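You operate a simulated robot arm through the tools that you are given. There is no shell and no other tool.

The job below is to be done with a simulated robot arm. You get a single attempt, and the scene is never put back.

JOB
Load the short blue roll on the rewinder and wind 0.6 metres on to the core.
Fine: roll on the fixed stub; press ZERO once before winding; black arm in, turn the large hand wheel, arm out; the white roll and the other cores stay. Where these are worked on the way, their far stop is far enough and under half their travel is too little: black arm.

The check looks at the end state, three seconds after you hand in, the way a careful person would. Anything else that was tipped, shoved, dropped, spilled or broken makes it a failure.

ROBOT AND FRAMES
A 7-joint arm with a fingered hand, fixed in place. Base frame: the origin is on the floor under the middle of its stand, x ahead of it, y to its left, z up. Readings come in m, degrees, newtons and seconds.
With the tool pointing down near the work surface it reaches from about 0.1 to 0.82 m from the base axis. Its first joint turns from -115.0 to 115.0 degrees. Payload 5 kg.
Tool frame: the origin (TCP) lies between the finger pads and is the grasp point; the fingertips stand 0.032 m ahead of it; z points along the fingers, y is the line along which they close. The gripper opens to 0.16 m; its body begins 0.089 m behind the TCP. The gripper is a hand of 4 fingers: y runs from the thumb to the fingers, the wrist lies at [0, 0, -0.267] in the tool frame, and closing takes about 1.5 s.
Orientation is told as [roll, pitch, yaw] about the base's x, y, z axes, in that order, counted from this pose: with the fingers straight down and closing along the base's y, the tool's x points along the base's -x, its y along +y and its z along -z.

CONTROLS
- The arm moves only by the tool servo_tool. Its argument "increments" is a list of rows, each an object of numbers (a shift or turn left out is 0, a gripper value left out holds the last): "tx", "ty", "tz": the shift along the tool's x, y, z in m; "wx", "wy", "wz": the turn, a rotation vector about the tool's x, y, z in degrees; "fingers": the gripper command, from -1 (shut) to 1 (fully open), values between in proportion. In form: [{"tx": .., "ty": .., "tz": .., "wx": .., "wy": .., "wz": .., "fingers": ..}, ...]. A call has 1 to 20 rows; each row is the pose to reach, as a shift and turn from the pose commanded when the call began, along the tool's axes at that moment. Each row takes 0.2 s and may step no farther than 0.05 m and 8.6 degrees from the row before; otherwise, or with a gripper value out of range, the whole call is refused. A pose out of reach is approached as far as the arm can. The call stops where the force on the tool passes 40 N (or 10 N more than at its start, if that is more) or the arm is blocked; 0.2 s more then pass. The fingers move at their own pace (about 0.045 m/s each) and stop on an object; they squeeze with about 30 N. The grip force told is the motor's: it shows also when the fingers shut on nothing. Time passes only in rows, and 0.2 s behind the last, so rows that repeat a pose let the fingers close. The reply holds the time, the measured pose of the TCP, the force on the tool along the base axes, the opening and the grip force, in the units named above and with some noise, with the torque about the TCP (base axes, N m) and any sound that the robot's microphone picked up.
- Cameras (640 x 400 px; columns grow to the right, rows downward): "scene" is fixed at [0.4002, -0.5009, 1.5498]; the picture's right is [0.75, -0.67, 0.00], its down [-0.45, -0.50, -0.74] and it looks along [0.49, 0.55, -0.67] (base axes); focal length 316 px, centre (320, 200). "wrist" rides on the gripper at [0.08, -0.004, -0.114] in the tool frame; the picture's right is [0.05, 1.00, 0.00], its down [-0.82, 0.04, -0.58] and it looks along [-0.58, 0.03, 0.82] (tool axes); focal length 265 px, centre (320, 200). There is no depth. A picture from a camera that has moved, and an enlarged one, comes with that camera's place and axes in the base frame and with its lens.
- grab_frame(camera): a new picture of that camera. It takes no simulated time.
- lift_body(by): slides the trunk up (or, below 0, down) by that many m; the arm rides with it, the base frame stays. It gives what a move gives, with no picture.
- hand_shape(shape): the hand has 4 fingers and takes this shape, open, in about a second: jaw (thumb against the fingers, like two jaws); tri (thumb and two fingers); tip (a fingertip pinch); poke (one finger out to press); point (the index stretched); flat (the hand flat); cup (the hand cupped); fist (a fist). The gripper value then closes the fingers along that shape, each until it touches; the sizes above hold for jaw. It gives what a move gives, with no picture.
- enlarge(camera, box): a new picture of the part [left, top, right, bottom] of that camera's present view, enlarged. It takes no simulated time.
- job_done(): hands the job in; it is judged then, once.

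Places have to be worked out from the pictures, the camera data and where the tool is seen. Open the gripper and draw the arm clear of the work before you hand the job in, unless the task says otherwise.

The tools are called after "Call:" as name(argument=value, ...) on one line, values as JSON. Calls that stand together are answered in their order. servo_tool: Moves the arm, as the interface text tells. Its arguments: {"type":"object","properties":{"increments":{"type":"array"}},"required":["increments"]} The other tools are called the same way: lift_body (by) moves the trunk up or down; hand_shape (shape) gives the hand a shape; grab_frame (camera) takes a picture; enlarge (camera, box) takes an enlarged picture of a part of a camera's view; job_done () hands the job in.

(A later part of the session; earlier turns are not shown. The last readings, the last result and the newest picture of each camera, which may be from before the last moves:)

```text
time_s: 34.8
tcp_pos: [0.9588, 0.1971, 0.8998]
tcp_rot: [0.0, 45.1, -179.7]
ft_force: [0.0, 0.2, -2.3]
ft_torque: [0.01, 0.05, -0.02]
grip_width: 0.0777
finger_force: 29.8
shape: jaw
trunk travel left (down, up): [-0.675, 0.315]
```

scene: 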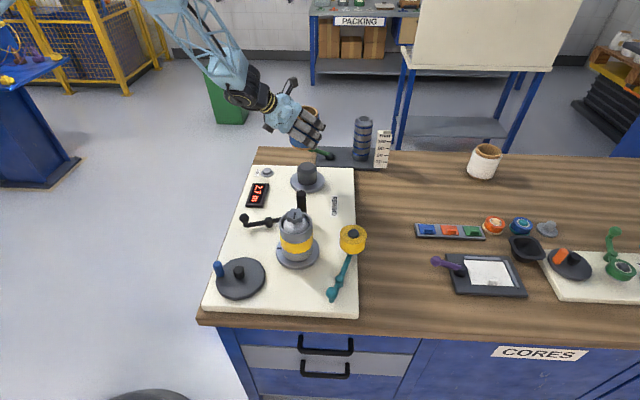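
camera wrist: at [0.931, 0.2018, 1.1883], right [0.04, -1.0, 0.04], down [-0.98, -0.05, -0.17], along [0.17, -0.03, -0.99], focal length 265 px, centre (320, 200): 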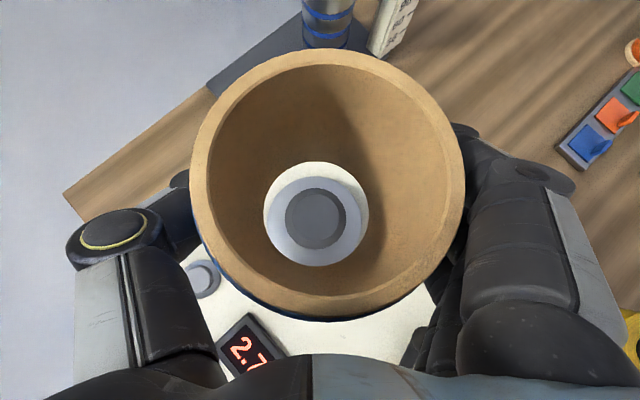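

No contact yet at z≈0.898. I continue with 2 mm steps.

Call:
servo_tool(increments=[{"tx": -0.0014, "tz": 0.0014}, {"tx": -0.0014, "tz": 0.0014}])

Call:
servo_tool(increments=[{"tx": -0.0014, "tz": 0.0014}, {"tx": -0.0014, "tz": 0.0014}])

Call:
enlarge(camera="scene", box=[240, 120, 360, 220])

```text
time_s: 35.4
tcp_pos: [0.9604, 0.1968, 0.8965]
tcp_rot: [0.1, 45.1, -179.7]
ft_force: [0.5, -0.2, 3.5]
ft_torque: [-0.26, -0.02, -0.03]
grip_width: 0.0776
finger_force: 30.0
shape: jaw
trunk travel left (down, up): [-0.675, 0.315]
```

```text
time_s: 36.0
tcp_pos: [0.9597, 0.1963, 0.8969]
tcp_rot: [0.1, 45.2, -179.6]
ft_force: [0.2, 1.1, 13.2]
ft_torque: [-0.67, -0.07, 0.0]
grip_width: 0.0775
finger_force: 30.3
shape: jaw
trunk travel left (down, up): [-0.675, 0.315]
```

```text
4.00 times, centred on (300, 170) of scene
camera zoom: at [0.4002, -0.5009, 1.5498], right [0.75, -0.67, 0.0], down [-0.45, -0.5, -0.74], along [0.49, 0.55, -0.67], focal length 1266 px, centre (400, 320)
```

zoom: 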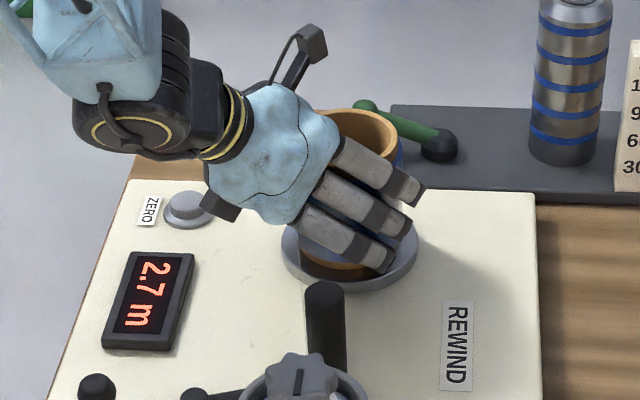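

Contact: 13 N upward. The roll is on the flange, so I ease off 2 mm and open the hand to let it settle.

Call:
servo_tool(increments=[{"tx": 0.0018, "tz": -0.0018}, {"tx": 0.0018, "tz": -0.0018, "fingers": 0.2}, {"tx": 0.0018, "tz": -0.0018, "fingers": 0.4}, {"tx": 0.0018, "tz": -0.0018, "fingers": 0.5}, {"tx": 0.0018, "tz": -0.0018, "fingers": 0.55}, {"tx": 0.0018, "tz": -0.0018, "fingers": 0.55}, {"tx": 0.0018, "tz": -0.0018, "fingers": 0.55}])

Call:
grab_frame(camera="wrist")

Call:
enlarge(camera="scene", box=[240, 120, 360, 220])

```text
time_s: 37.6
tcp_pos: [0.9604, 0.1974, 0.8975]
tcp_rot: [-0.1, 45.0, -179.6]
ft_force: [0.0, -0.7, 0.1]
ft_torque: [0.01, 0.0, -0.01]
grip_width: 0.1236
finger_force: 0.0
shape: jaw
trunk travel left (down, up): [-0.675, 0.315]
```

```text
taken
camera wrist: at [0.9355, 0.2004, 1.0345], right [0.04, -1.0, 0.04], down [-0.98, -0.05, -0.17], along [0.17, -0.03, -0.98], focal length 265 px, centre (320, 200)
```

wrist: 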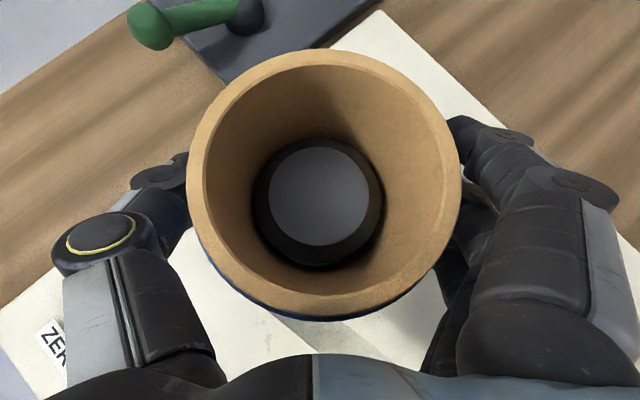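

```text
4.00 times, centred on (300, 170) of scene
camera zoom: at [0.4002, -0.5009, 1.5498], right [0.75, -0.67, 0.0], down [-0.45, -0.5, -0.74], along [0.49, 0.55, -0.67], focal length 1266 px, centre (400, 320)
```

zoom: 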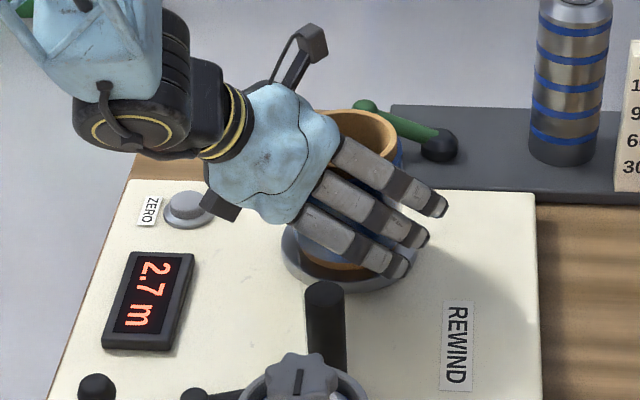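

The roll is free and sits squarely on the stub. I raise the hand straight up, clear of it.

Call:
servo_tool(increments=[{"tx": 0.012, "tz": -0.012, "fingers": 0.6}, {"tx": 0.03, "tz": -0.03}, {"tx": 0.05, "tz": -0.05}, {"tx": 0.075, "tz": -0.075}, {"tx": 0.1, "tz": -0.1}, {"tx": 0.12, "tz": -0.12}])

Call:
grab_frame(camera="wrist")

Call:
enlarge(camera="scene", box=[220, 100, 400, 240])

```text
time_s: 39.0
tcp_pos: [0.9611, 0.1981, 1.0676]
tcp_rot: [0.0, 45.0, -179.6]
ft_force: [-0.2, 0.6, -0.3]
ft_torque: [0.01, -0.01, 0.01]
grip_width: 0.1276
finger_force: 0.0
shape: jaw
trunk travel left (down, up): [-0.675, 0.315]
```

```text
taken
camera wrist: at [0.9358, 0.2005, 1.205], right [0.04, -1.0, 0.04], down [-0.98, -0.05, -0.17], along [0.17, -0.03, -0.99], focal length 265 px, centre (320, 200)
```

wrist: 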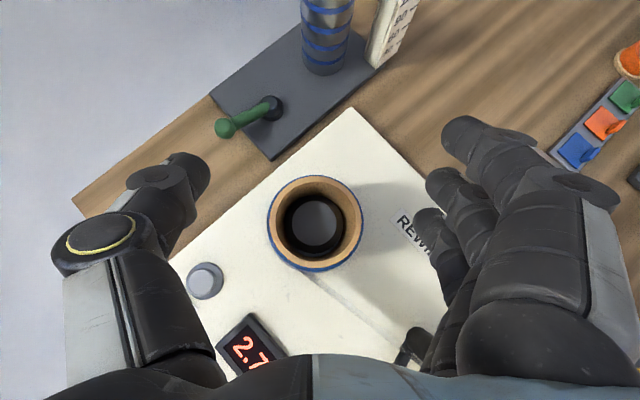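

```text
2.86 times, centred on (310, 170) of scene
camera zoom: at [0.4002, -0.5009, 1.5498], right [0.75, -0.67, 0.0], down [-0.45, -0.5, -0.74], along [0.49, 0.55, -0.67], focal length 904 px, centre (349, 286)
```

zoom: 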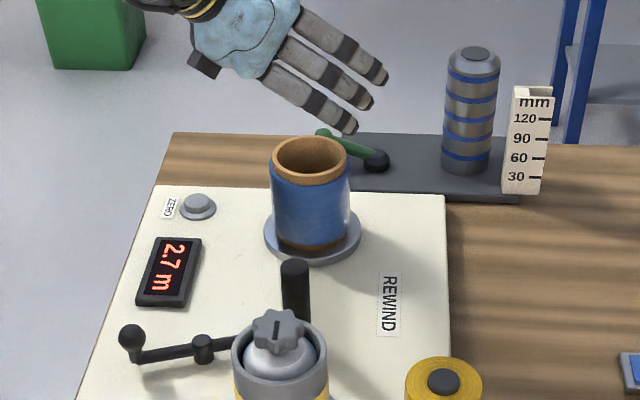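

The roll stands level on the stub. Next is the ZERO button: I change the hand to the poke shape here in free air and look where the poking finger stands.

Call:
hand_shape(shape="poke")

Call:
grab_frame(camera="wrist")

Call:
enlarge(camera="scene", box=[220, 60, 400, 200])

```text
time_s: 39.9
tcp_pos: [0.9615, 0.1971, 1.0674]
tcp_rot: [0.0, 45.0, -179.7]
ft_force: [0.2, 1.3, 0.4]
ft_torque: [-0.01, 0.01, 0.01]
grip_width: 0.0
finger_force: 0.1
shape: poke
trunk travel left (down, up): [-0.675, 0.315]
```

```text
taken
camera wrist: at [0.9365, 0.2001, 1.2043], right [0.04, -1.0, 0.04], down [-0.98, -0.05, -0.17], along [0.17, -0.03, -0.99], focal length 265 px, centre (320, 200)
```

wrist: 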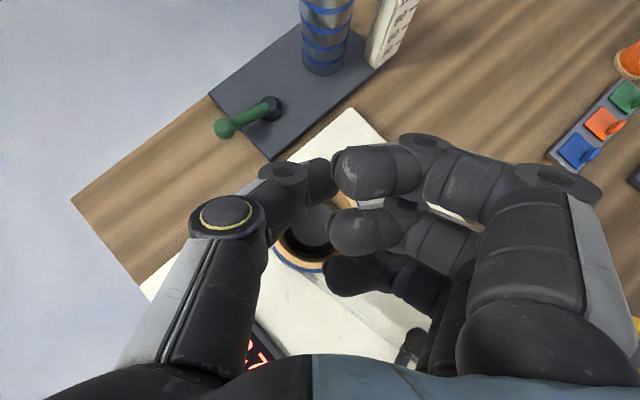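

```text
2.86 times, centred on (310, 130) of scene
camera zoom: at [0.4002, -0.5009, 1.5498], right [0.75, -0.67, 0.0], down [-0.45, -0.5, -0.74], along [0.49, 0.55, -0.67], focal length 904 px, centre (349, 400)
```

zoom: 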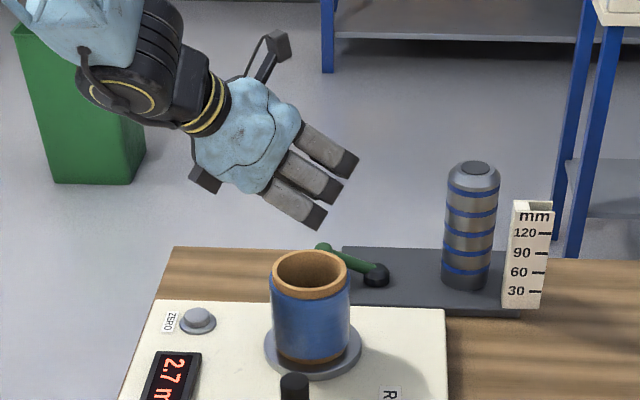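

The fingers look curled; perhaps the shape is still forming. I wait a moment with the gripper value at open and look again.

Call:
servo_tool(increments=[{"fingers": 1}, {"fingers": 1}, {"fingers": 1}, {"fingers": 1}, {"fingers": 1}])

Call:
grab_frame(camera="wrist")

Call:
enlarge(camera="scene", box=[220, 60, 400, 200])

```text
time_s: 41.1
tcp_pos: [0.9604, 0.1972, 1.0663]
tcp_rot: [0.0, 44.9, -179.6]
ft_force: [0.3, 0.4, -0.4]
ft_torque: [0.0, 0.02, -0.04]
grip_width: 0.0
finger_force: 0.0
shape: poke
trunk travel left (down, up): [-0.675, 0.315]
```

```text
taken
camera wrist: at [0.9365, 0.2, 1.2046], right [0.04, -1.0, 0.04], down [-0.98, -0.05, -0.17], along [0.17, -0.03, -0.98], focal length 265 px, centre (320, 200)
```

wrist: 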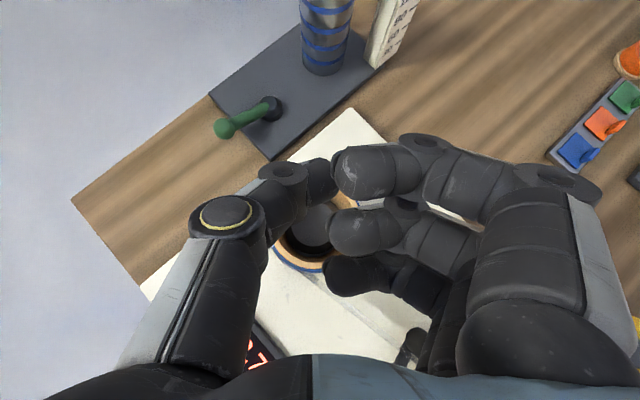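

```text
2.86 times, centred on (310, 130) of scene
camera zoom: at [0.4002, -0.5009, 1.5498], right [0.75, -0.67, 0.0], down [-0.45, -0.5, -0.74], along [0.49, 0.55, -0.67], focal length 904 px, centre (349, 400)
```

zoom: 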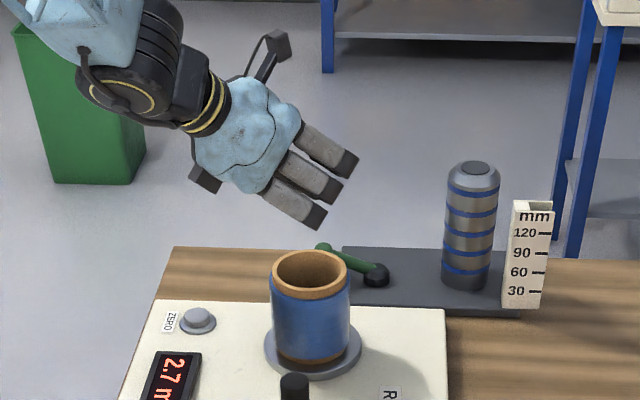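

This "poke" only pinches the fingers together. I try the "point" shape instead.

Call:
hand_shape(shape="point")

Call:
grab_frame(camera="wrist")

Call:
enlarge(camera="scene", box=[220, 60, 400, 200])

```text
time_s: 42.0
tcp_pos: [0.9609, 0.197, 1.0661]
tcp_rot: [0.0, 45.0, -179.7]
ft_force: [0.9, -0.7, 0.9]
ft_torque: [-0.01, 0.0, 0.03]
grip_width: 0.1527
finger_force: 0.1
shape: point
trunk travel left (down, up): [-0.675, 0.315]
```

```text
taken
camera wrist: at [0.9365, 0.2, 1.2046], right [0.04, -1.0, 0.04], down [-0.98, -0.05, -0.17], along [0.17, -0.03, -0.99], focal length 265 px, centre (320, 200)
```

wrist: 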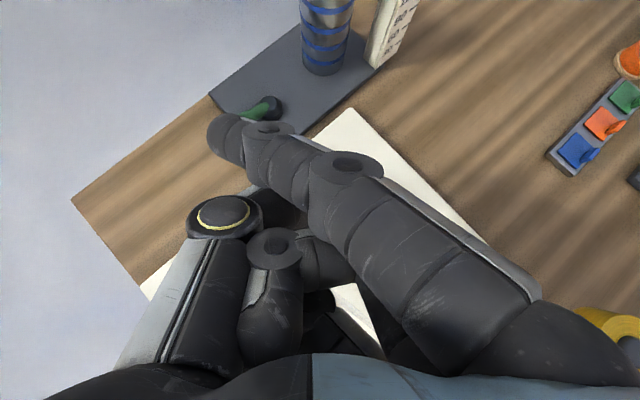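

```text
2.86 times, centred on (310, 130) of scene
camera zoom: at [0.4002, -0.5009, 1.5498], right [0.75, -0.67, 0.0], down [-0.45, -0.5, -0.74], along [0.49, 0.55, -0.67], focal length 904 px, centre (349, 400)
```

zoom: 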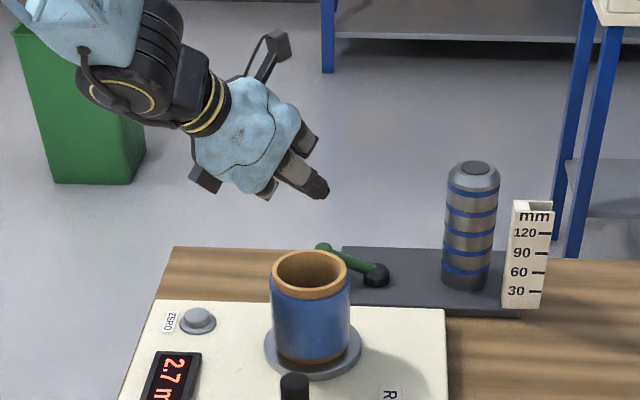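

The index looks stretched forward now. I wait a moment for it to settle and look again.

Call:
servo_tool(increments=[{"fingers": 1}, {"fingers": 1}, {"fingers": 1}, {"fingers": 1}, {"fingers": 1}])

Call:
grab_frame(camera="wrist")

Call:
enlarge(camera="scene", box=[250, 70, 370, 160])

```text
time_s: 43.2
tcp_pos: [0.9614, 0.1967, 1.0662]
tcp_rot: [0.0, 45.0, -179.7]
ft_force: [-0.5, -0.5, 0.2]
ft_torque: [-0.03, 0.01, 0.0]
grip_width: 0.1524
finger_force: 0.0
shape: point
trunk travel left (down, up): [-0.675, 0.315]
```

```text
taken
camera wrist: at [0.9365, 0.2, 1.2046], right [0.04, -1.0, 0.04], down [-0.98, -0.05, -0.17], along [0.17, -0.03, -0.98], focal length 265 px, centre (320, 200)
```

wrist: 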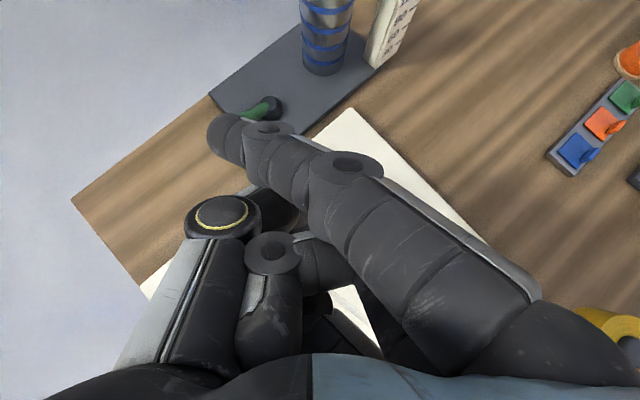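

```text
4.44 times, centred on (310, 115) of scene
camera zoom: at [0.4002, -0.5009, 1.5498], right [0.75, -0.67, 0.0], down [-0.45, -0.5, -0.74], along [0.49, 0.55, -0.67], focal length 1406 px, centre (364, 578)
```

zoom: 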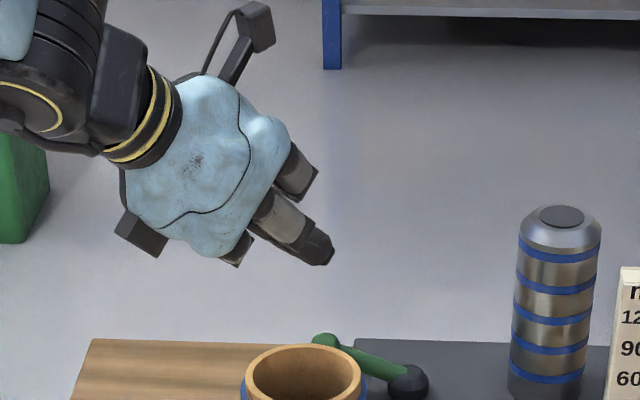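

In "point" the index leans across the palm and its tip barely stands out. I look at the "tip" and "flat" shapes before deciding.

Call:
hand_shape(shape="tip")

Call:
grab_frame(camera="wrist")

Call:
hand_shape(shape="flat")

Call:
grab_frame(camera="wrist")

Call:
enlarge(camera="scene", box=[250, 70, 370, 160])

```text
time_s: 44.1
tcp_pos: [0.9601, 0.1964, 1.0668]
tcp_rot: [0.0, 44.9, -179.7]
ft_force: [-0.6, 0.4, -0.4]
ft_torque: [0.01, 0.03, 0.04]
grip_width: 0.1599
finger_force: 0.1
shape: tip
trunk travel left (down, up): [-0.675, 0.315]
```

```text
taken
camera wrist: at [0.9365, 0.2001, 1.2045], right [0.04, -1.0, 0.04], down [-0.98, -0.05, -0.17], along [0.17, -0.03, -0.99], focal length 265 px, centre (320, 200)
```

wrist: 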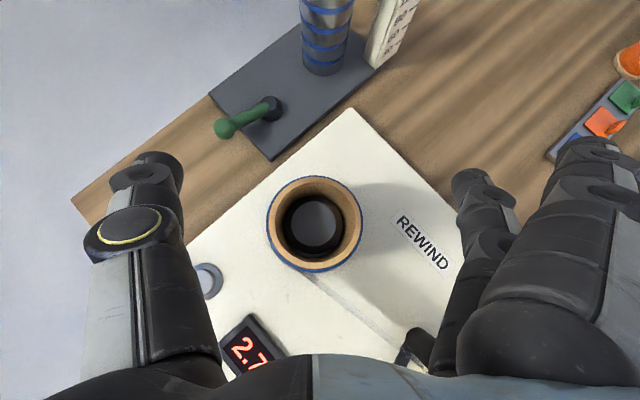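

```text
time_s: 45.0
tcp_pos: [0.9608, 0.1969, 1.0664]
tcp_rot: [0.0, 45.0, -179.8]
ft_force: [-0.9, -0.5, -0.9]
ft_torque: [0.0, -0.01, 0.0]
grip_width: 0.0
finger_force: 0.1
shape: flat
trunk travel left (down, up): [-0.675, 0.315]
```

```text
taken
camera wrist: at [0.9365, 0.2, 1.2046], right [0.04, -1.0, 0.04], down [-0.98, -0.05, -0.17], along [0.17, -0.03, -0.98], focal length 265 px, centre (320, 200)
```

wrist: 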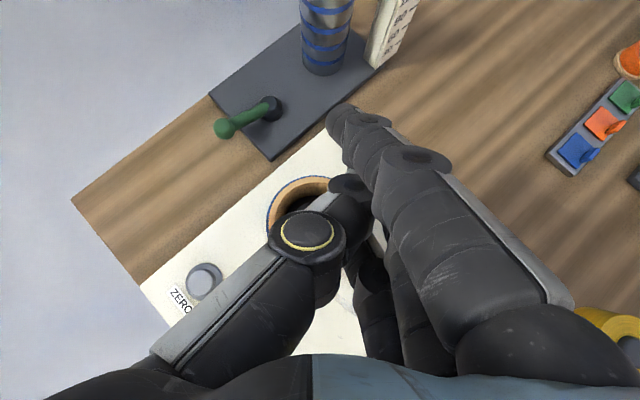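

```text
4.44 times, centred on (310, 115) of scene
camera zoom: at [0.4002, -0.5009, 1.5498], right [0.75, -0.67, 0.0], down [-0.45, -0.5, -0.74], along [0.49, 0.55, -0.67], focal length 1406 px, centre (364, 578)
```

zoom: 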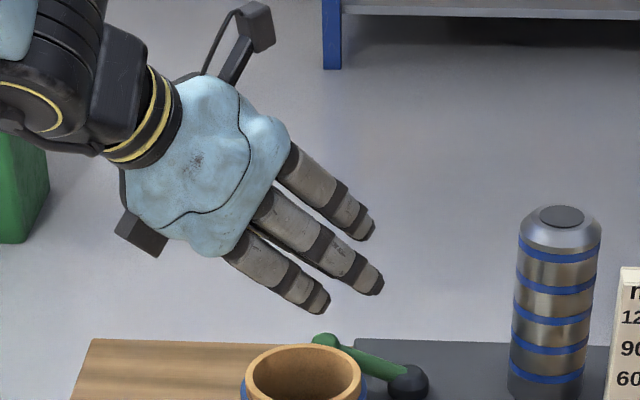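

"Flat" and "point" hide the contact fingertip, but in the jaw shape the thumb tip is plainly visible and its place is known. I return to jaw, then roll the hand 90° about its axis over the ZERO button so that the thumb is the lowest part, well clear of the roll.

Call:
hand_shape(shape="jaw")

Call:
servo_tool(increments=[{"tx": 0.0, "ty": -0.0116, "tz": -0.01, "wz": -7.5, "fingers": 1}, {"tx": 0.0, "ty": -0.0232, "tz": -0.02, "wz": -15, "fingers": 1}, {"tx": 0.0, "ty": -0.0348, "tz": -0.03, "wz": -22.5, "fingers": 1}, {"tx": -0.002, "ty": -0.0464, "tz": -0.035, "wz": -30, "fingers": 1}, {"tx": -0.004, "ty": -0.058, "tz": -0.04, "wz": -37.5, "fingers": 1}, {"tx": -0.006, "ty": -0.0697, "tz": -0.043, "wz": -45, "fingers": 1}, {"tx": -0.008, "ty": -0.0813, "tz": -0.046, "wz": -52.5, "fingers": 1}, {"tx": -0.01, "ty": -0.0929, "tz": -0.048, "wz": -60, "fingers": 1}, {"tx": -0.012, "ty": -0.1045, "tz": -0.048, "wz": -67.5, "fingers": 1}, {"tx": -0.014, "ty": -0.116, "tz": -0.048, "wz": -75, "fingers": 1}, {"tx": -0.014, "ty": -0.128, "tz": -0.048, "wz": -82.5, "fingers": 1}, {"tx": -0.014, "ty": -0.139, "tz": -0.048, "wz": -90, "fingers": 1}])

Call:
servo_tool(increments=[{"wx": -5}])

Call:
grab_frame(camera="wrist")

Call:
grab_frame(camera="scene")

```text
time_s: 45.9
tcp_pos: [0.9619, 0.1968, 1.0668]
tcp_rot: [-0.1, 45.1, -179.7]
ft_force: [-0.7, 0.6, 1.1]
ft_torque: [0.01, -0.01, 0.02]
grip_width: 0.1599
finger_force: 0.0
shape: jaw
trunk travel left (down, up): [-0.675, 0.315]
```

```text
time_s: 48.5
tcp_pos: [0.9171, 0.3353, 1.0929]
tcp_rot: [45.1, -0.1, -89.6]
ft_force: [0.2, 0.0, 0.3]
ft_torque: [0.0, 0.02, -0.02]
grip_width: 0.1599
finger_force: 0.1
shape: jaw
trunk travel left (down, up): [-0.675, 0.315]
```

```text
time_s: 48.9
tcp_pos: [0.9178, 0.3352, 1.0927]
tcp_rot: [50.1, 0.1, -89.7]
ft_force: [0.2, -1.1, 0.7]
ft_torque: [0.0, 0.01, 0.01]
grip_width: 0.1597
finger_force: 0.0
shape: jaw
trunk travel left (down, up): [-0.675, 0.315]
```

```text
taken
camera wrist: at [0.8256, 0.4139, 1.1623], right [0.64, 0.06, 0.77], down [-0.41, -0.82, 0.4], along [0.65, -0.57, -0.5], focal length 265 px, centre (320, 200)
```

wrist: 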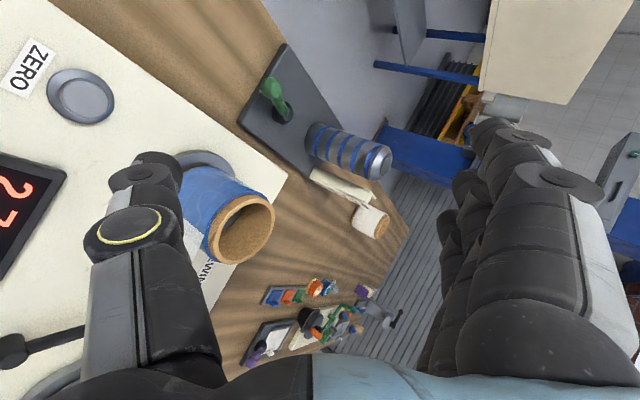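

```text
taken
```

scene: 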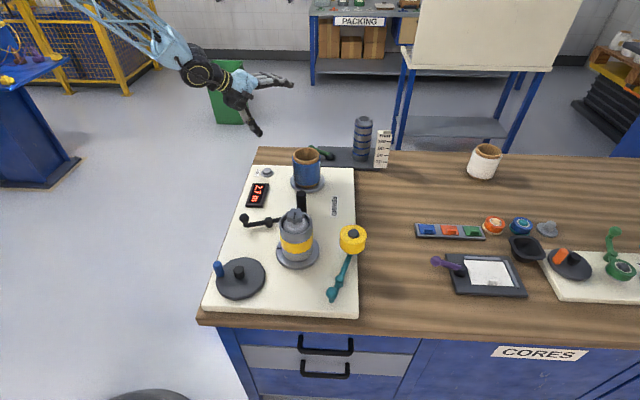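

The thumb now points lowest, its tip about 4 cm behind and 10 cm below the TCP; the button's cap lies near (0.882,0.337,0.845). I lower to about 3 cm above the button and check.

Call:
servo_tool(increments=[{"tx": 0.0005, "ty": -0.0222, "tz": 0.0203}, {"tx": 0.001, "ty": -0.0444, "tz": 0.0405}, {"tx": 0.0015, "ty": -0.0665, "tz": 0.0608}, {"tx": 0.002, "ty": -0.0887, "tz": 0.081}])

Call:
grab_frame(camera="wrist")

Call:
enlarge(camera="scene", box=[220, 90, 340, 210])

```text
time_s: 49.9
tcp_pos: [0.9226, 0.3393, 0.9714]
tcp_rot: [50.0, 0.0, -89.9]
ft_force: [0.5, -0.3, 0.4]
ft_torque: [0.01, 0.0, 0.0]
grip_width: 0.1602
finger_force: 0.0
shape: jaw
trunk travel left (down, up): [-0.675, 0.315]
```

```text
taken
camera wrist: at [0.8311, 0.4176, 1.0414], right [0.64, 0.06, 0.77], down [-0.41, -0.82, 0.4], along [0.65, -0.57, -0.5], focal length 265 px, centre (320, 200)
```

wrist: 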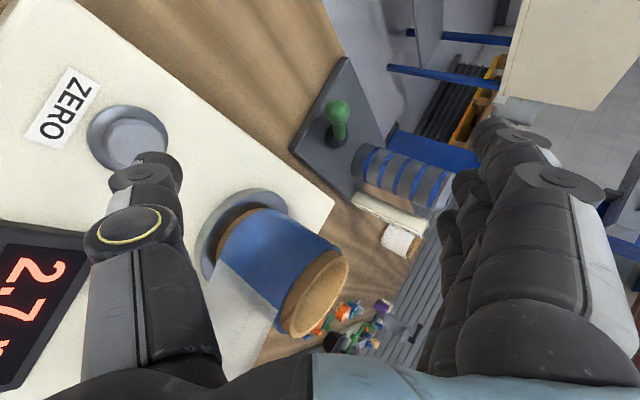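

```text
3.33 times, centred on (280, 150) of scene
camera zoom: at [0.4002, -0.5009, 1.5498], right [0.75, -0.67, 0.0], down [-0.45, -0.5, -0.74], along [0.49, 0.55, -0.67], focal length 1055 px, centre (453, 367)
```

zoom: 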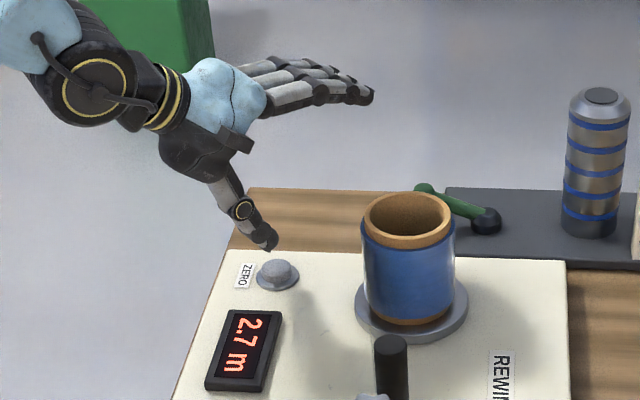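

The thumb tip is about 3 cm above the button and roughly 7 mm off towards +y. I correct that and lower 1.8 cm.

Call:
servo_tool(increments=[{"tx": -0.006, "ty": -0.004, "tz": 0.006}, {"tx": -0.006, "ty": -0.0112, "tz": 0.0147}])

Call:
enlarge(camera="wrist", box=[40, 60, 260, 220])

Call:
enlarge(camera="scene", box=[230, 130, 310, 190])

```text
time_s: 50.5
tcp_pos: [0.9249, 0.3337, 0.9542]
tcp_rot: [50.0, -0.1, -89.7]
ft_force: [0.2, -0.2, 0.3]
ft_torque: [-0.01, 0.0, 0.03]
grip_width: 0.1601
finger_force: 0.0
shape: jaw
trunk travel left (down, up): [-0.675, 0.315]
```

```text
2.50 times, centred on (150, 140) of wrist
camera zoom: at [0.8344, 0.4117, 1.024], right [0.64, 0.06, 0.77], down [-0.41, -0.82, 0.4], along [0.65, -0.57, -0.5], focal length 664 px, centre (745, 350)
```

zoom: 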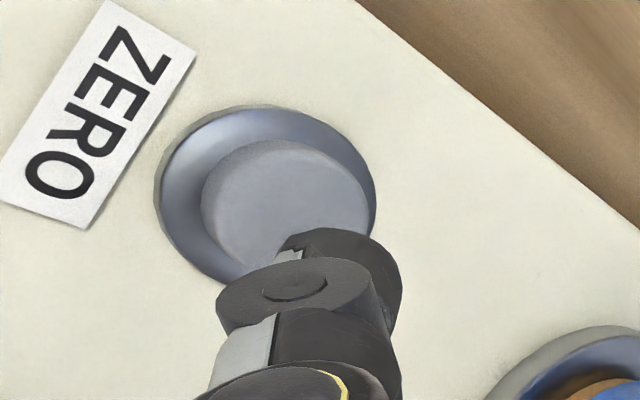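

```text
6.67 times, centred on (270, 160) of scene
camera zoom: at [0.4002, -0.5009, 1.5498], right [0.75, -0.67, 0.0], down [-0.45, -0.5, -0.74], along [0.49, 0.55, -0.67], focal length 2109 px, centre (653, 467)
```

zoom: 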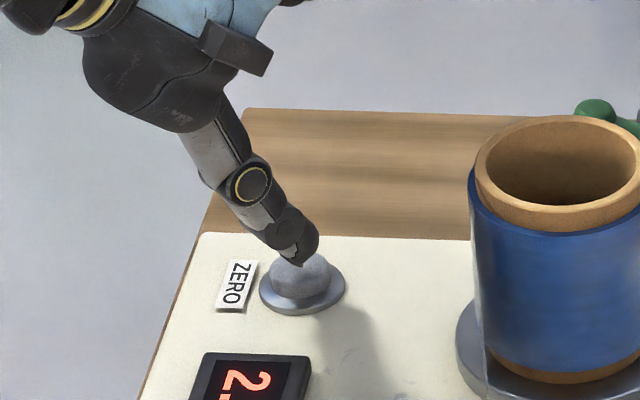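

The thumb tip stands right over the cap, about 1 cm above. I go down in 2 mm steps watching the force.

Call:
servo_tool(increments=[{"ty": -0.0015, "tz": 0.0013}, {"ty": -0.0031, "tz": 0.0026}, {"ty": -0.0046, "tz": 0.0039}])

Call:
servo_tool(increments=[{"ty": -0.0015, "tz": 0.0013}])

Call:
servo_tool(increments=[{"ty": -0.0015, "tz": 0.0013}])

Call:
enlarge(camera="scene", box=[230, 130, 310, 210])

```text
time_s: 51.3
tcp_pos: [0.9243, 0.3321, 0.9461]
tcp_rot: [49.9, 0.0, -89.5]
ft_force: [-0.3, 0.3, 0.9]
ft_torque: [-0.04, 0.02, 0.01]
grip_width: 0.1601
finger_force: 0.1
shape: jaw
trunk travel left (down, up): [-0.675, 0.315]
```

```text
time_s: 51.7
tcp_pos: [0.9262, 0.3326, 0.9452]
tcp_rot: [50.0, 0.0, -89.7]
ft_force: [0.1, -0.5, -0.3]
ft_torque: [0.01, 0.03, -0.01]
grip_width: 0.1601
finger_force: 0.0
shape: jaw
trunk travel left (down, up): [-0.675, 0.315]
```

```text
time_s: 52.1
tcp_pos: [0.9244, 0.3321, 0.9421]
tcp_rot: [50.0, 0.0, -89.6]
ft_force: [0.0, 0.5, 1.3]
ft_torque: [-0.02, 0.04, 0.02]
grip_width: 0.1601
finger_force: 0.0
shape: jaw
trunk travel left (down, up): [-0.675, 0.315]
```

```text
5.00 times, centred on (270, 170) of scene
camera zoom: at [0.4002, -0.5009, 1.5498], right [0.75, -0.67, 0.0], down [-0.45, -0.5, -0.74], along [0.49, 0.55, -0.67], focal length 1582 px, centre (570, 350)
```

zoom: 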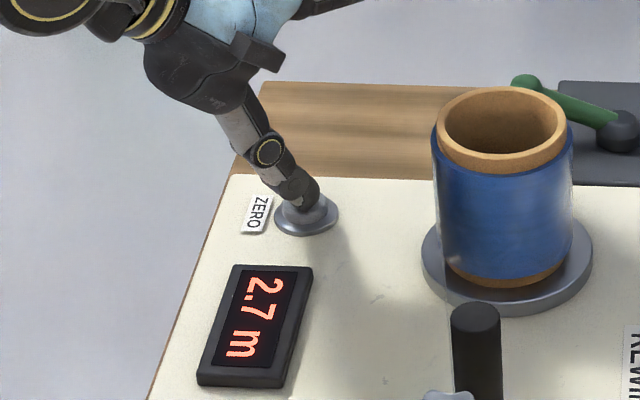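

Still no firm contact. I continue with single 2 mm steps, checking the force each time.

Call:
servo_tool(increments=[{"ty": -0.0015, "tz": 0.0013}])

Call:
servo_tool(increments=[{"ty": -0.0015, "tz": 0.0013}])

Call:
enlarge(camera="scene", box=[230, 130, 310, 210])

```text
time_s: 52.5
tcp_pos: [0.9243, 0.3322, 0.9409]
tcp_rot: [50.0, 0.0, -89.7]
ft_force: [-1.1, -0.2, 1.3]
ft_torque: [-0.02, 0.18, 0.01]
grip_width: 0.16
finger_force: 0.1
shape: jaw
trunk travel left (down, up): [-0.675, 0.315]
heard: click
```

```text
time_s: 52.9
tcp_pos: [0.9243, 0.3327, 0.9409]
tcp_rot: [50.0, 0.2, -89.7]
ft_force: [-0.4, -0.7, 4.3]
ft_torque: [-0.09, 0.27, 0.01]
grip_width: 0.1601
finger_force: 0.1
shape: jaw
trunk travel left (down, up): [-0.675, 0.315]
```

```text
5.00 times, centred on (270, 170) of scene
camera zoom: at [0.4002, -0.5009, 1.5498], right [0.75, -0.67, 0.0], down [-0.45, -0.5, -0.74], along [0.49, 0.55, -0.67], focal length 1582 px, centre (570, 350)
```

zoom: 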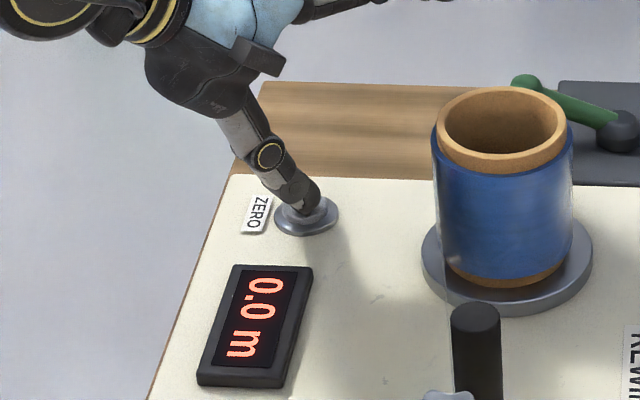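

A click was heard and the display reads 0.0 m. I withdraw straight up at once.

Call:
servo_tool(increments=[{"ty": 0.023, "tz": -0.0193}, {"ty": 0.046, "tz": -0.0386}, {"ty": 0.069, "tz": -0.0579}, {"ty": 0.092, "tz": -0.0772}, {"ty": 0.115, "tz": -0.0965}])

Call:
grab_frame(camera="scene")

Call:
enlarge(camera="scene", box=[200, 150, 380, 310])

```text
time_s: 54.1
tcp_pos: [0.9248, 0.3338, 1.0902]
tcp_rot: [50.0, 0.1, -89.8]
ft_force: [-0.3, 0.0, 0.0]
ft_torque: [0.03, -0.04, 0.01]
grip_width: 0.1598
finger_force: 0.0
shape: jaw
trunk travel left (down, up): [-0.675, 0.315]
```

```text
taken
```

scene: 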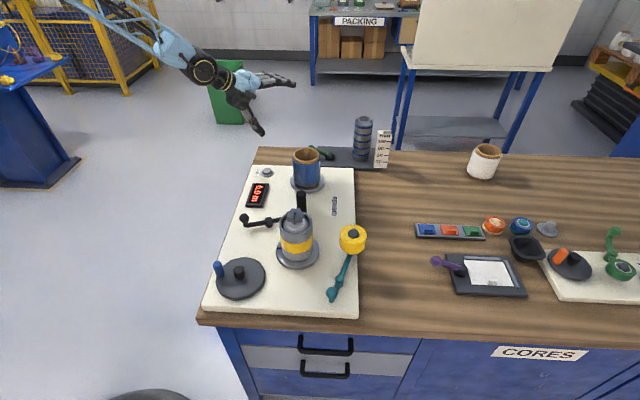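

```text
2.50 times, centred on (290, 230) of scene
camera zoom: at [0.4002, -0.5009, 1.5498], right [0.75, -0.67, 0.0], down [-0.45, -0.5, -0.74], along [0.49, 0.55, -0.67], focal length 791 px, centre (395, 125)
```

zoom: 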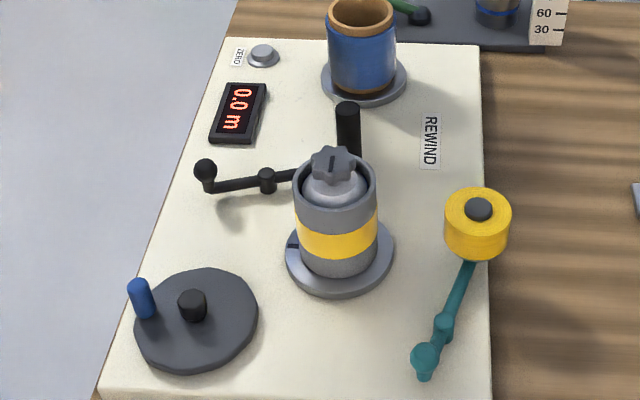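

ZERO is done with the display at 0.0 m. Next is the black arm: I bring the hand back towards the base, upright, with the closing line across the lever (yaw -27°).

Call:
servo_tool(increments=[{"tx": -0.019, "ty": -0.02, "tz": -0.024, "wx": 6.25}, {"tx": -0.038, "ty": -0.04, "tz": -0.048, "wx": 12.5}, {"tx": -0.056, "ty": -0.06, "tz": -0.072, "wx": 18.75}, {"tx": -0.075, "ty": -0.0805, "tz": -0.096, "wx": 25}, {"tx": -0.094, "ty": -0.1, "tz": -0.12, "wx": 31.25}, {"tx": -0.113, "ty": -0.12, "tz": -0.144, "wx": 37.5}, {"tx": -0.131, "ty": -0.14, "tz": -0.168, "wx": 43.75}, {"tx": -0.15, "ty": -0.161, "tz": -0.1915, "wx": 50}])

Call:
servo_tool(increments=[{"wz": -8}, {"wz": -16}, {"wz": -24}, {"wz": -32}, {"wz": -40}, {"wz": -48}, {"wz": -56}, {"wz": -63}])

Call:
grab_frame(camera="wrist")

Call:
grab_frame(camera="scene")

```text
time_s: 55.9
tcp_pos: [0.6745, 0.1811, 1.0897]
tcp_rot: [-0.1, -0.1, -89.6]
ft_force: [0.5, 0.5, 0.1]
ft_torque: [0.04, 0.01, -0.02]
grip_width: 0.1603
finger_force: 0.0
shape: jaw
trunk travel left (down, up): [-0.675, 0.315]
```

```text
time_s: 57.7
tcp_pos: [0.6768, 0.1808, 1.0886]
tcp_rot: [0.0, 0.0, -26.6]
ft_force: [0.4, -0.3, 0.6]
ft_torque: [0.01, 0.03, 0.0]
grip_width: 0.16
finger_force: 0.0
shape: jaw
trunk travel left (down, up): [-0.675, 0.315]
```

```text
taken
camera wrist: at [0.601, 0.2124, 1.2025], right [0.4, 0.92, 0.0], down [0.75, -0.33, 0.58], along [0.53, -0.23, -0.82], focal length 265 px, centre (320, 200)
```

wrist: 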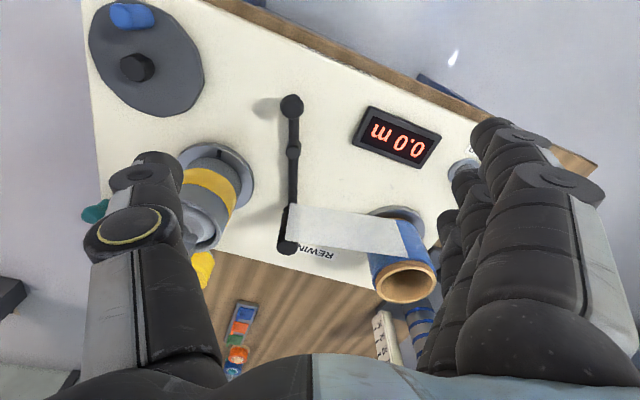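

```text
taken
```

scene: 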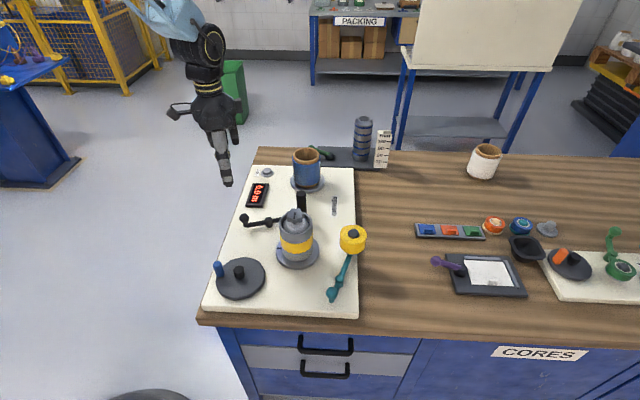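

A strip of film now runs from the blue roll to the black arm's roller, so the arm carries it to the core. The knob sits at about (0.669,0.147,0.885); I go down above it with the hand half closed.

Call:
servo_tool(increments=[{"tx": -0.002, "ty": -0.0085, "tz": 0.0335, "fingers": 0}, {"tx": -0.004, "ty": -0.017, "tz": 0.067, "fingers": 0}, {"tx": -0.006, "ty": -0.0255, "tz": 0.1, "fingers": 0}, {"tx": -0.0081, "ty": -0.034, "tz": 0.134, "fingers": 0}, {"tx": -0.0081, "ty": -0.034, "tz": 0.134, "fingers": 0}])

Call:
grab_frame(camera="wrist")

Call:
enlarge(camera="scene", box=[190, 130, 350, 260])

```text
time_s: 58.9
tcp_pos: [0.6675, 0.1458, 0.956]
tcp_rot: [0.0, 0.0, -26.7]
ft_force: [0.0, 0.8, 0.6]
ft_torque: [0.01, -0.03, 0.03]
grip_width: 0.081
finger_force: 0.0
shape: jaw
trunk travel left (down, up): [-0.675, 0.315]
```

```text
taken
camera wrist: at [0.5935, 0.1784, 1.07], right [0.4, 0.92, 0.0], down [0.75, -0.33, 0.58], along [0.53, -0.23, -0.82], focal length 265 px, centre (320, 200)
```

wrist: 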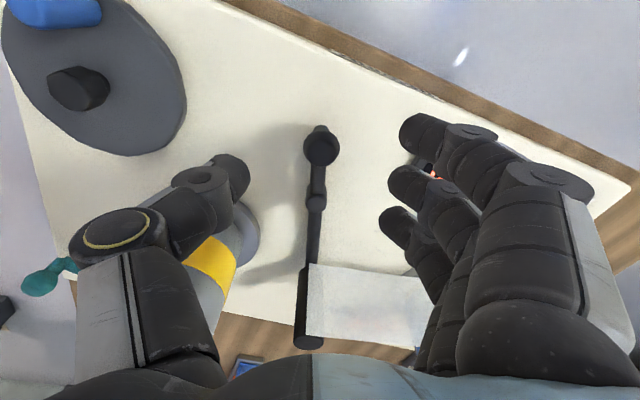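

```text
3.08 times, centred on (270, 195) of scene
camera zoom: at [0.4002, -0.5009, 1.5498], right [0.75, -0.67, 0.0], down [-0.45, -0.5, -0.74], along [0.49, 0.55, -0.67], focal length 974 px, centre (474, 215)
```

zoom: 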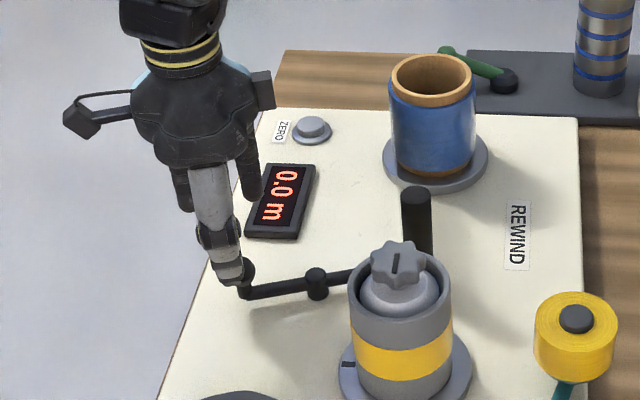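

The knob lies right below the TCP at z≈0.888. I lower so the finger pads straddle it, then close gently.

Call:
servo_tool(increments=[{"tz": 0.02}, {"tz": 0.04}, {"tz": 0.05}])

Call:
grab_frame(camera="wrist")

```text
time_s: 59.7
tcp_pos: [0.668, 0.1455, 0.9053]
tcp_rot: [0.0, 0.1, -26.7]
ft_force: [0.1, -0.4, -0.3]
ft_torque: [-0.03, -0.02, 0.0]
grip_width: 0.0808
finger_force: 0.2
shape: jaw
trunk travel left (down, up): [-0.675, 0.315]
```

```text
taken
camera wrist: at [0.5931, 0.1781, 1.0199], right [0.4, 0.92, 0.0], down [0.75, -0.33, 0.58], along [0.53, -0.23, -0.82], focal length 265 px, centre (320, 200)
```

wrist: 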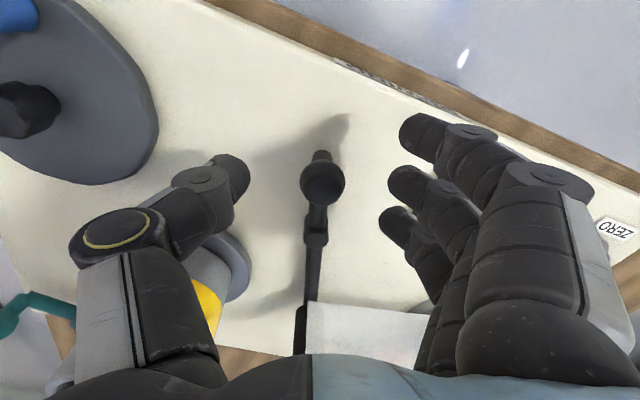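

The knob is centred between thumb and fingers. I close on it.

Call:
servo_tool(increments=[{"fingers": -0.4}, {"fingers": -0.6}, {"fingers": -0.8}, {"fingers": -1}, {"fingers": -1}, {"fingers": -1}, {"fingers": -1}])

Call:
grab_frame(camera="wrist")

Call:
enlarge(camera="scene", box=[190, 130, 350, 260])

```text
time_s: 61.3
tcp_pos: [0.6666, 0.1465, 0.9063]
tcp_rot: [0.0, 0.0, -26.7]
ft_force: [-2.4, -2.8, 0.3]
ft_torque: [0.1, -0.01, -0.16]
grip_width: 0.005
finger_force: 30.3
shape: jaw
trunk travel left (down, up): [-0.675, 0.315]
```

```text
taken
camera wrist: at [0.5925, 0.1773, 1.02], right [0.4, 0.92, 0.0], down [0.75, -0.33, 0.58], along [0.53, -0.23, -0.82], focal length 265 px, centre (320, 200)
```

wrist: 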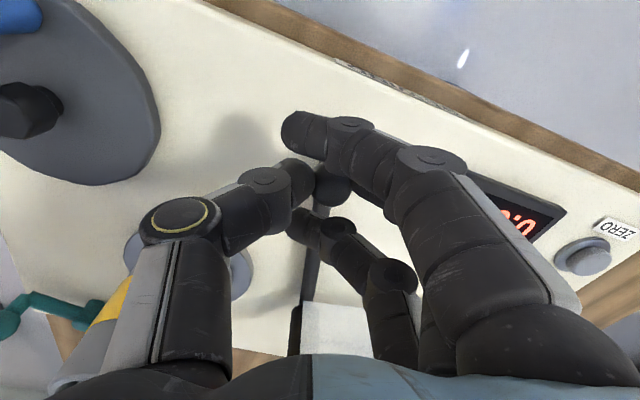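

```text
3.08 times, centred on (270, 195) of scene
camera zoom: at [0.4002, -0.5009, 1.5498], right [0.75, -0.67, 0.0], down [-0.45, -0.5, -0.74], along [0.49, 0.55, -0.67], focal length 974 px, centre (474, 215)
```

zoom: 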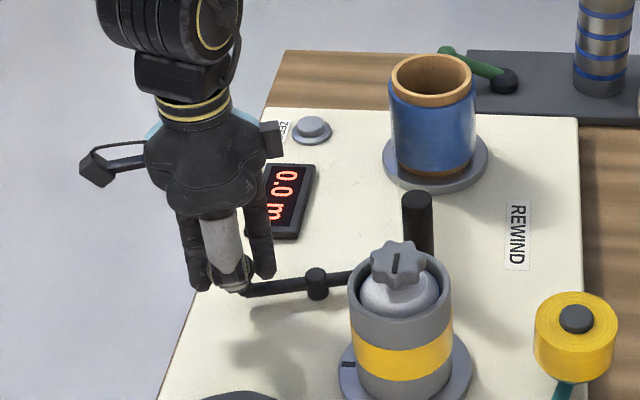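

The knob is held. I swing it about the hub at (0.733,0.112), first 15° clockwise, and check the forces.

Call:
servo_tool(increments=[{"tx": -0.0003, "ty": 0.0032, "wz": 2.5}, {"tx": -0.0006, "ty": 0.0064, "wz": 5}, {"tx": -0.0015, "ty": 0.0128, "wz": 10}, {"tx": -0.0031, "ty": 0.019, "wz": 15}])

Call:
enlarge(camera="scene", box=[190, 130, 350, 260])

```text
time_s: 62.3
tcp_pos: [0.6783, 0.1629, 0.9056]
tcp_rot: [0.0, 0.0, -41.7]
ft_force: [-4.4, 0.1, 2.7]
ft_torque: [0.16, -0.03, -0.15]
grip_width: 0.0049
finger_force: 30.0
shape: jaw
trunk travel left (down, up): [-0.675, 0.315]
```

```text
3.08 times, centred on (270, 195) of scene
camera zoom: at [0.4002, -0.5009, 1.5498], right [0.75, -0.67, 0.0], down [-0.45, -0.5, -0.74], along [0.49, 0.55, -0.67], focal length 974 px, centre (474, 215)
```

zoom: 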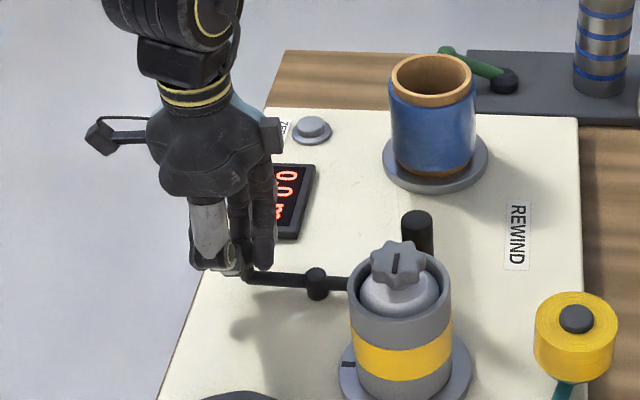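

The arm follows smoothly with a few newtons. I continue the swing by another 20°.

Call:
servo_tool(increments=[{"tx": -0.0005, "ty": 0.0065, "wz": 5}, {"tx": -0.0015, "ty": 0.0129, "wz": 10}, {"tx": -0.003, "ty": 0.0192, "wz": 15}, {"tx": -0.0053, "ty": 0.0253, "wz": 20}])

Call:
enlarge(camera="scene", box=[190, 130, 350, 260])

Call:
grab_frame(camera="wrist")

```text
time_s: 63.3
tcp_pos: [0.6959, 0.1772, 0.9063]
tcp_rot: [0.0, 0.1, -61.7]
ft_force: [-21.0, 1.8, 8.5]
ft_torque: [0.1, 0.43, 0.17]
grip_width: 0.006
finger_force: 30.0
shape: jaw
trunk travel left (down, up): [-0.675, 0.315]
```

```text
3.08 times, centred on (270, 195) of scene
camera zoom: at [0.4002, -0.5009, 1.5498], right [0.75, -0.67, 0.0], down [-0.45, -0.5, -0.74], along [0.49, 0.55, -0.67], focal length 974 px, centre (474, 215)
```

zoom: 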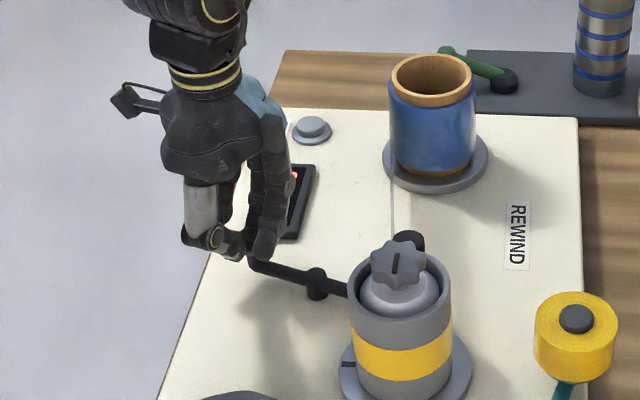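

```text
taken
camera wrist: at [0.6537, 0.2456, 1.02], right [0.85, 0.52, 0.0], down [0.43, -0.7, 0.58], along [0.3, -0.49, -0.82], focal length 265 px, centre (320, 200)
```

wrist: 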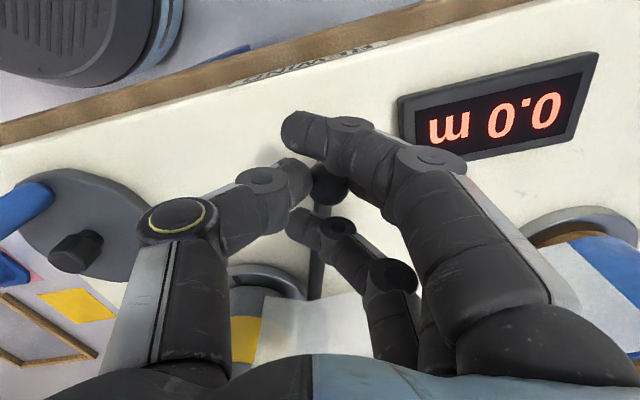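

The resistance rose to about 18 N along the swing, so the arm may be at its stop or the roller at the core. I look closely at the roller.

Call:
enlarge(camera="scene", box=[250, 170, 340, 270])

Call:
enlarge(camera="wrist", box=[200, 160, 440, 360])

```text
4.00 times, centred on (295, 220) of scene
camera zoom: at [0.4002, -0.5009, 1.5498], right [0.75, -0.67, 0.0], down [-0.45, -0.5, -0.74], along [0.49, 0.55, -0.67], focal length 1266 px, centre (420, 120)
```

zoom: 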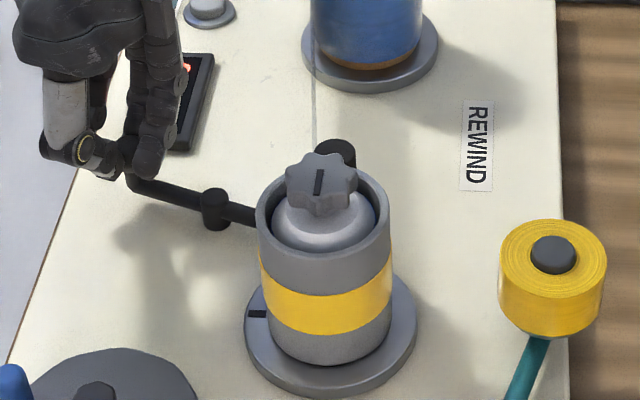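

```text
2.00 times, centred on (320, 260) of wrist
camera zoom: at [0.6537, 0.2456, 1.02], right [0.85, 0.52, 0.0], down [0.43, -0.7, 0.58], along [0.3, -0.49, -0.82], focal length 531 px, centre (320, 80)
```

zoom: 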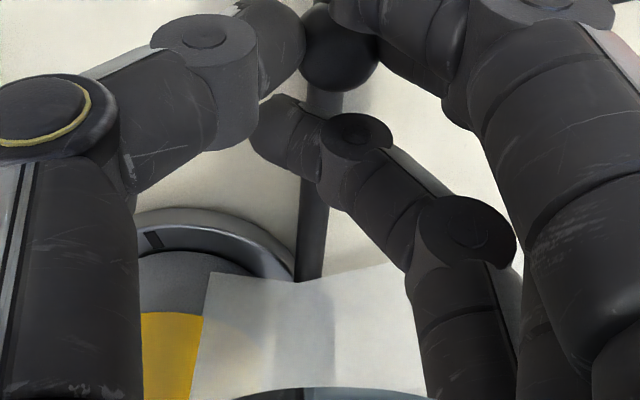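

The roller stands at about 35° of swing, close to the core. I press on by 3° more, easing outward 2 mm, to feel whether this is the stop.

Call:
servo_tool(increments=[{"tx": 0.002, "ty": 0.0, "wz": 0}, {"tx": 0.002, "ty": 0.002, "wz": 1.5}, {"tx": 0.002, "ty": 0.0038, "wz": 3}])

Call:
enlarge(camera="scene", box=[250, 170, 340, 270])

```text
time_s: 64.1
tcp_pos: [0.7, 0.1794, 0.9062]
tcp_rot: [0.0, 0.0, -64.8]
ft_force: [-25.7, -8.7, 7.0]
ft_torque: [-0.27, 0.65, 0.18]
grip_width: 0.0071
finger_force: 29.5
shape: jaw
trunk travel left (down, up): [-0.675, 0.315]
```

```text
4.00 times, centred on (295, 220) of scene
camera zoom: at [0.4002, -0.5009, 1.5498], right [0.75, -0.67, 0.0], down [-0.45, -0.5, -0.74], along [0.49, 0.55, -0.67], focal length 1266 px, centre (420, 120)
```

zoom: 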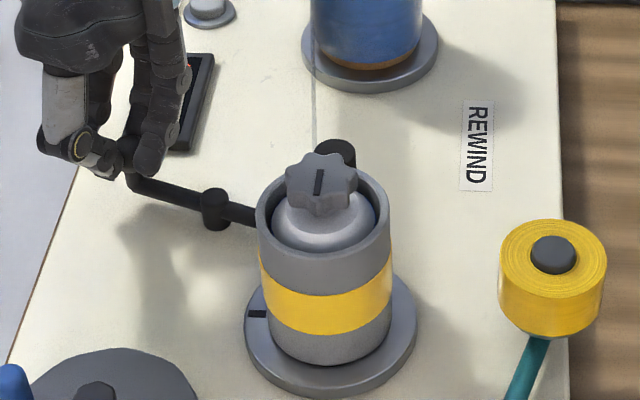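

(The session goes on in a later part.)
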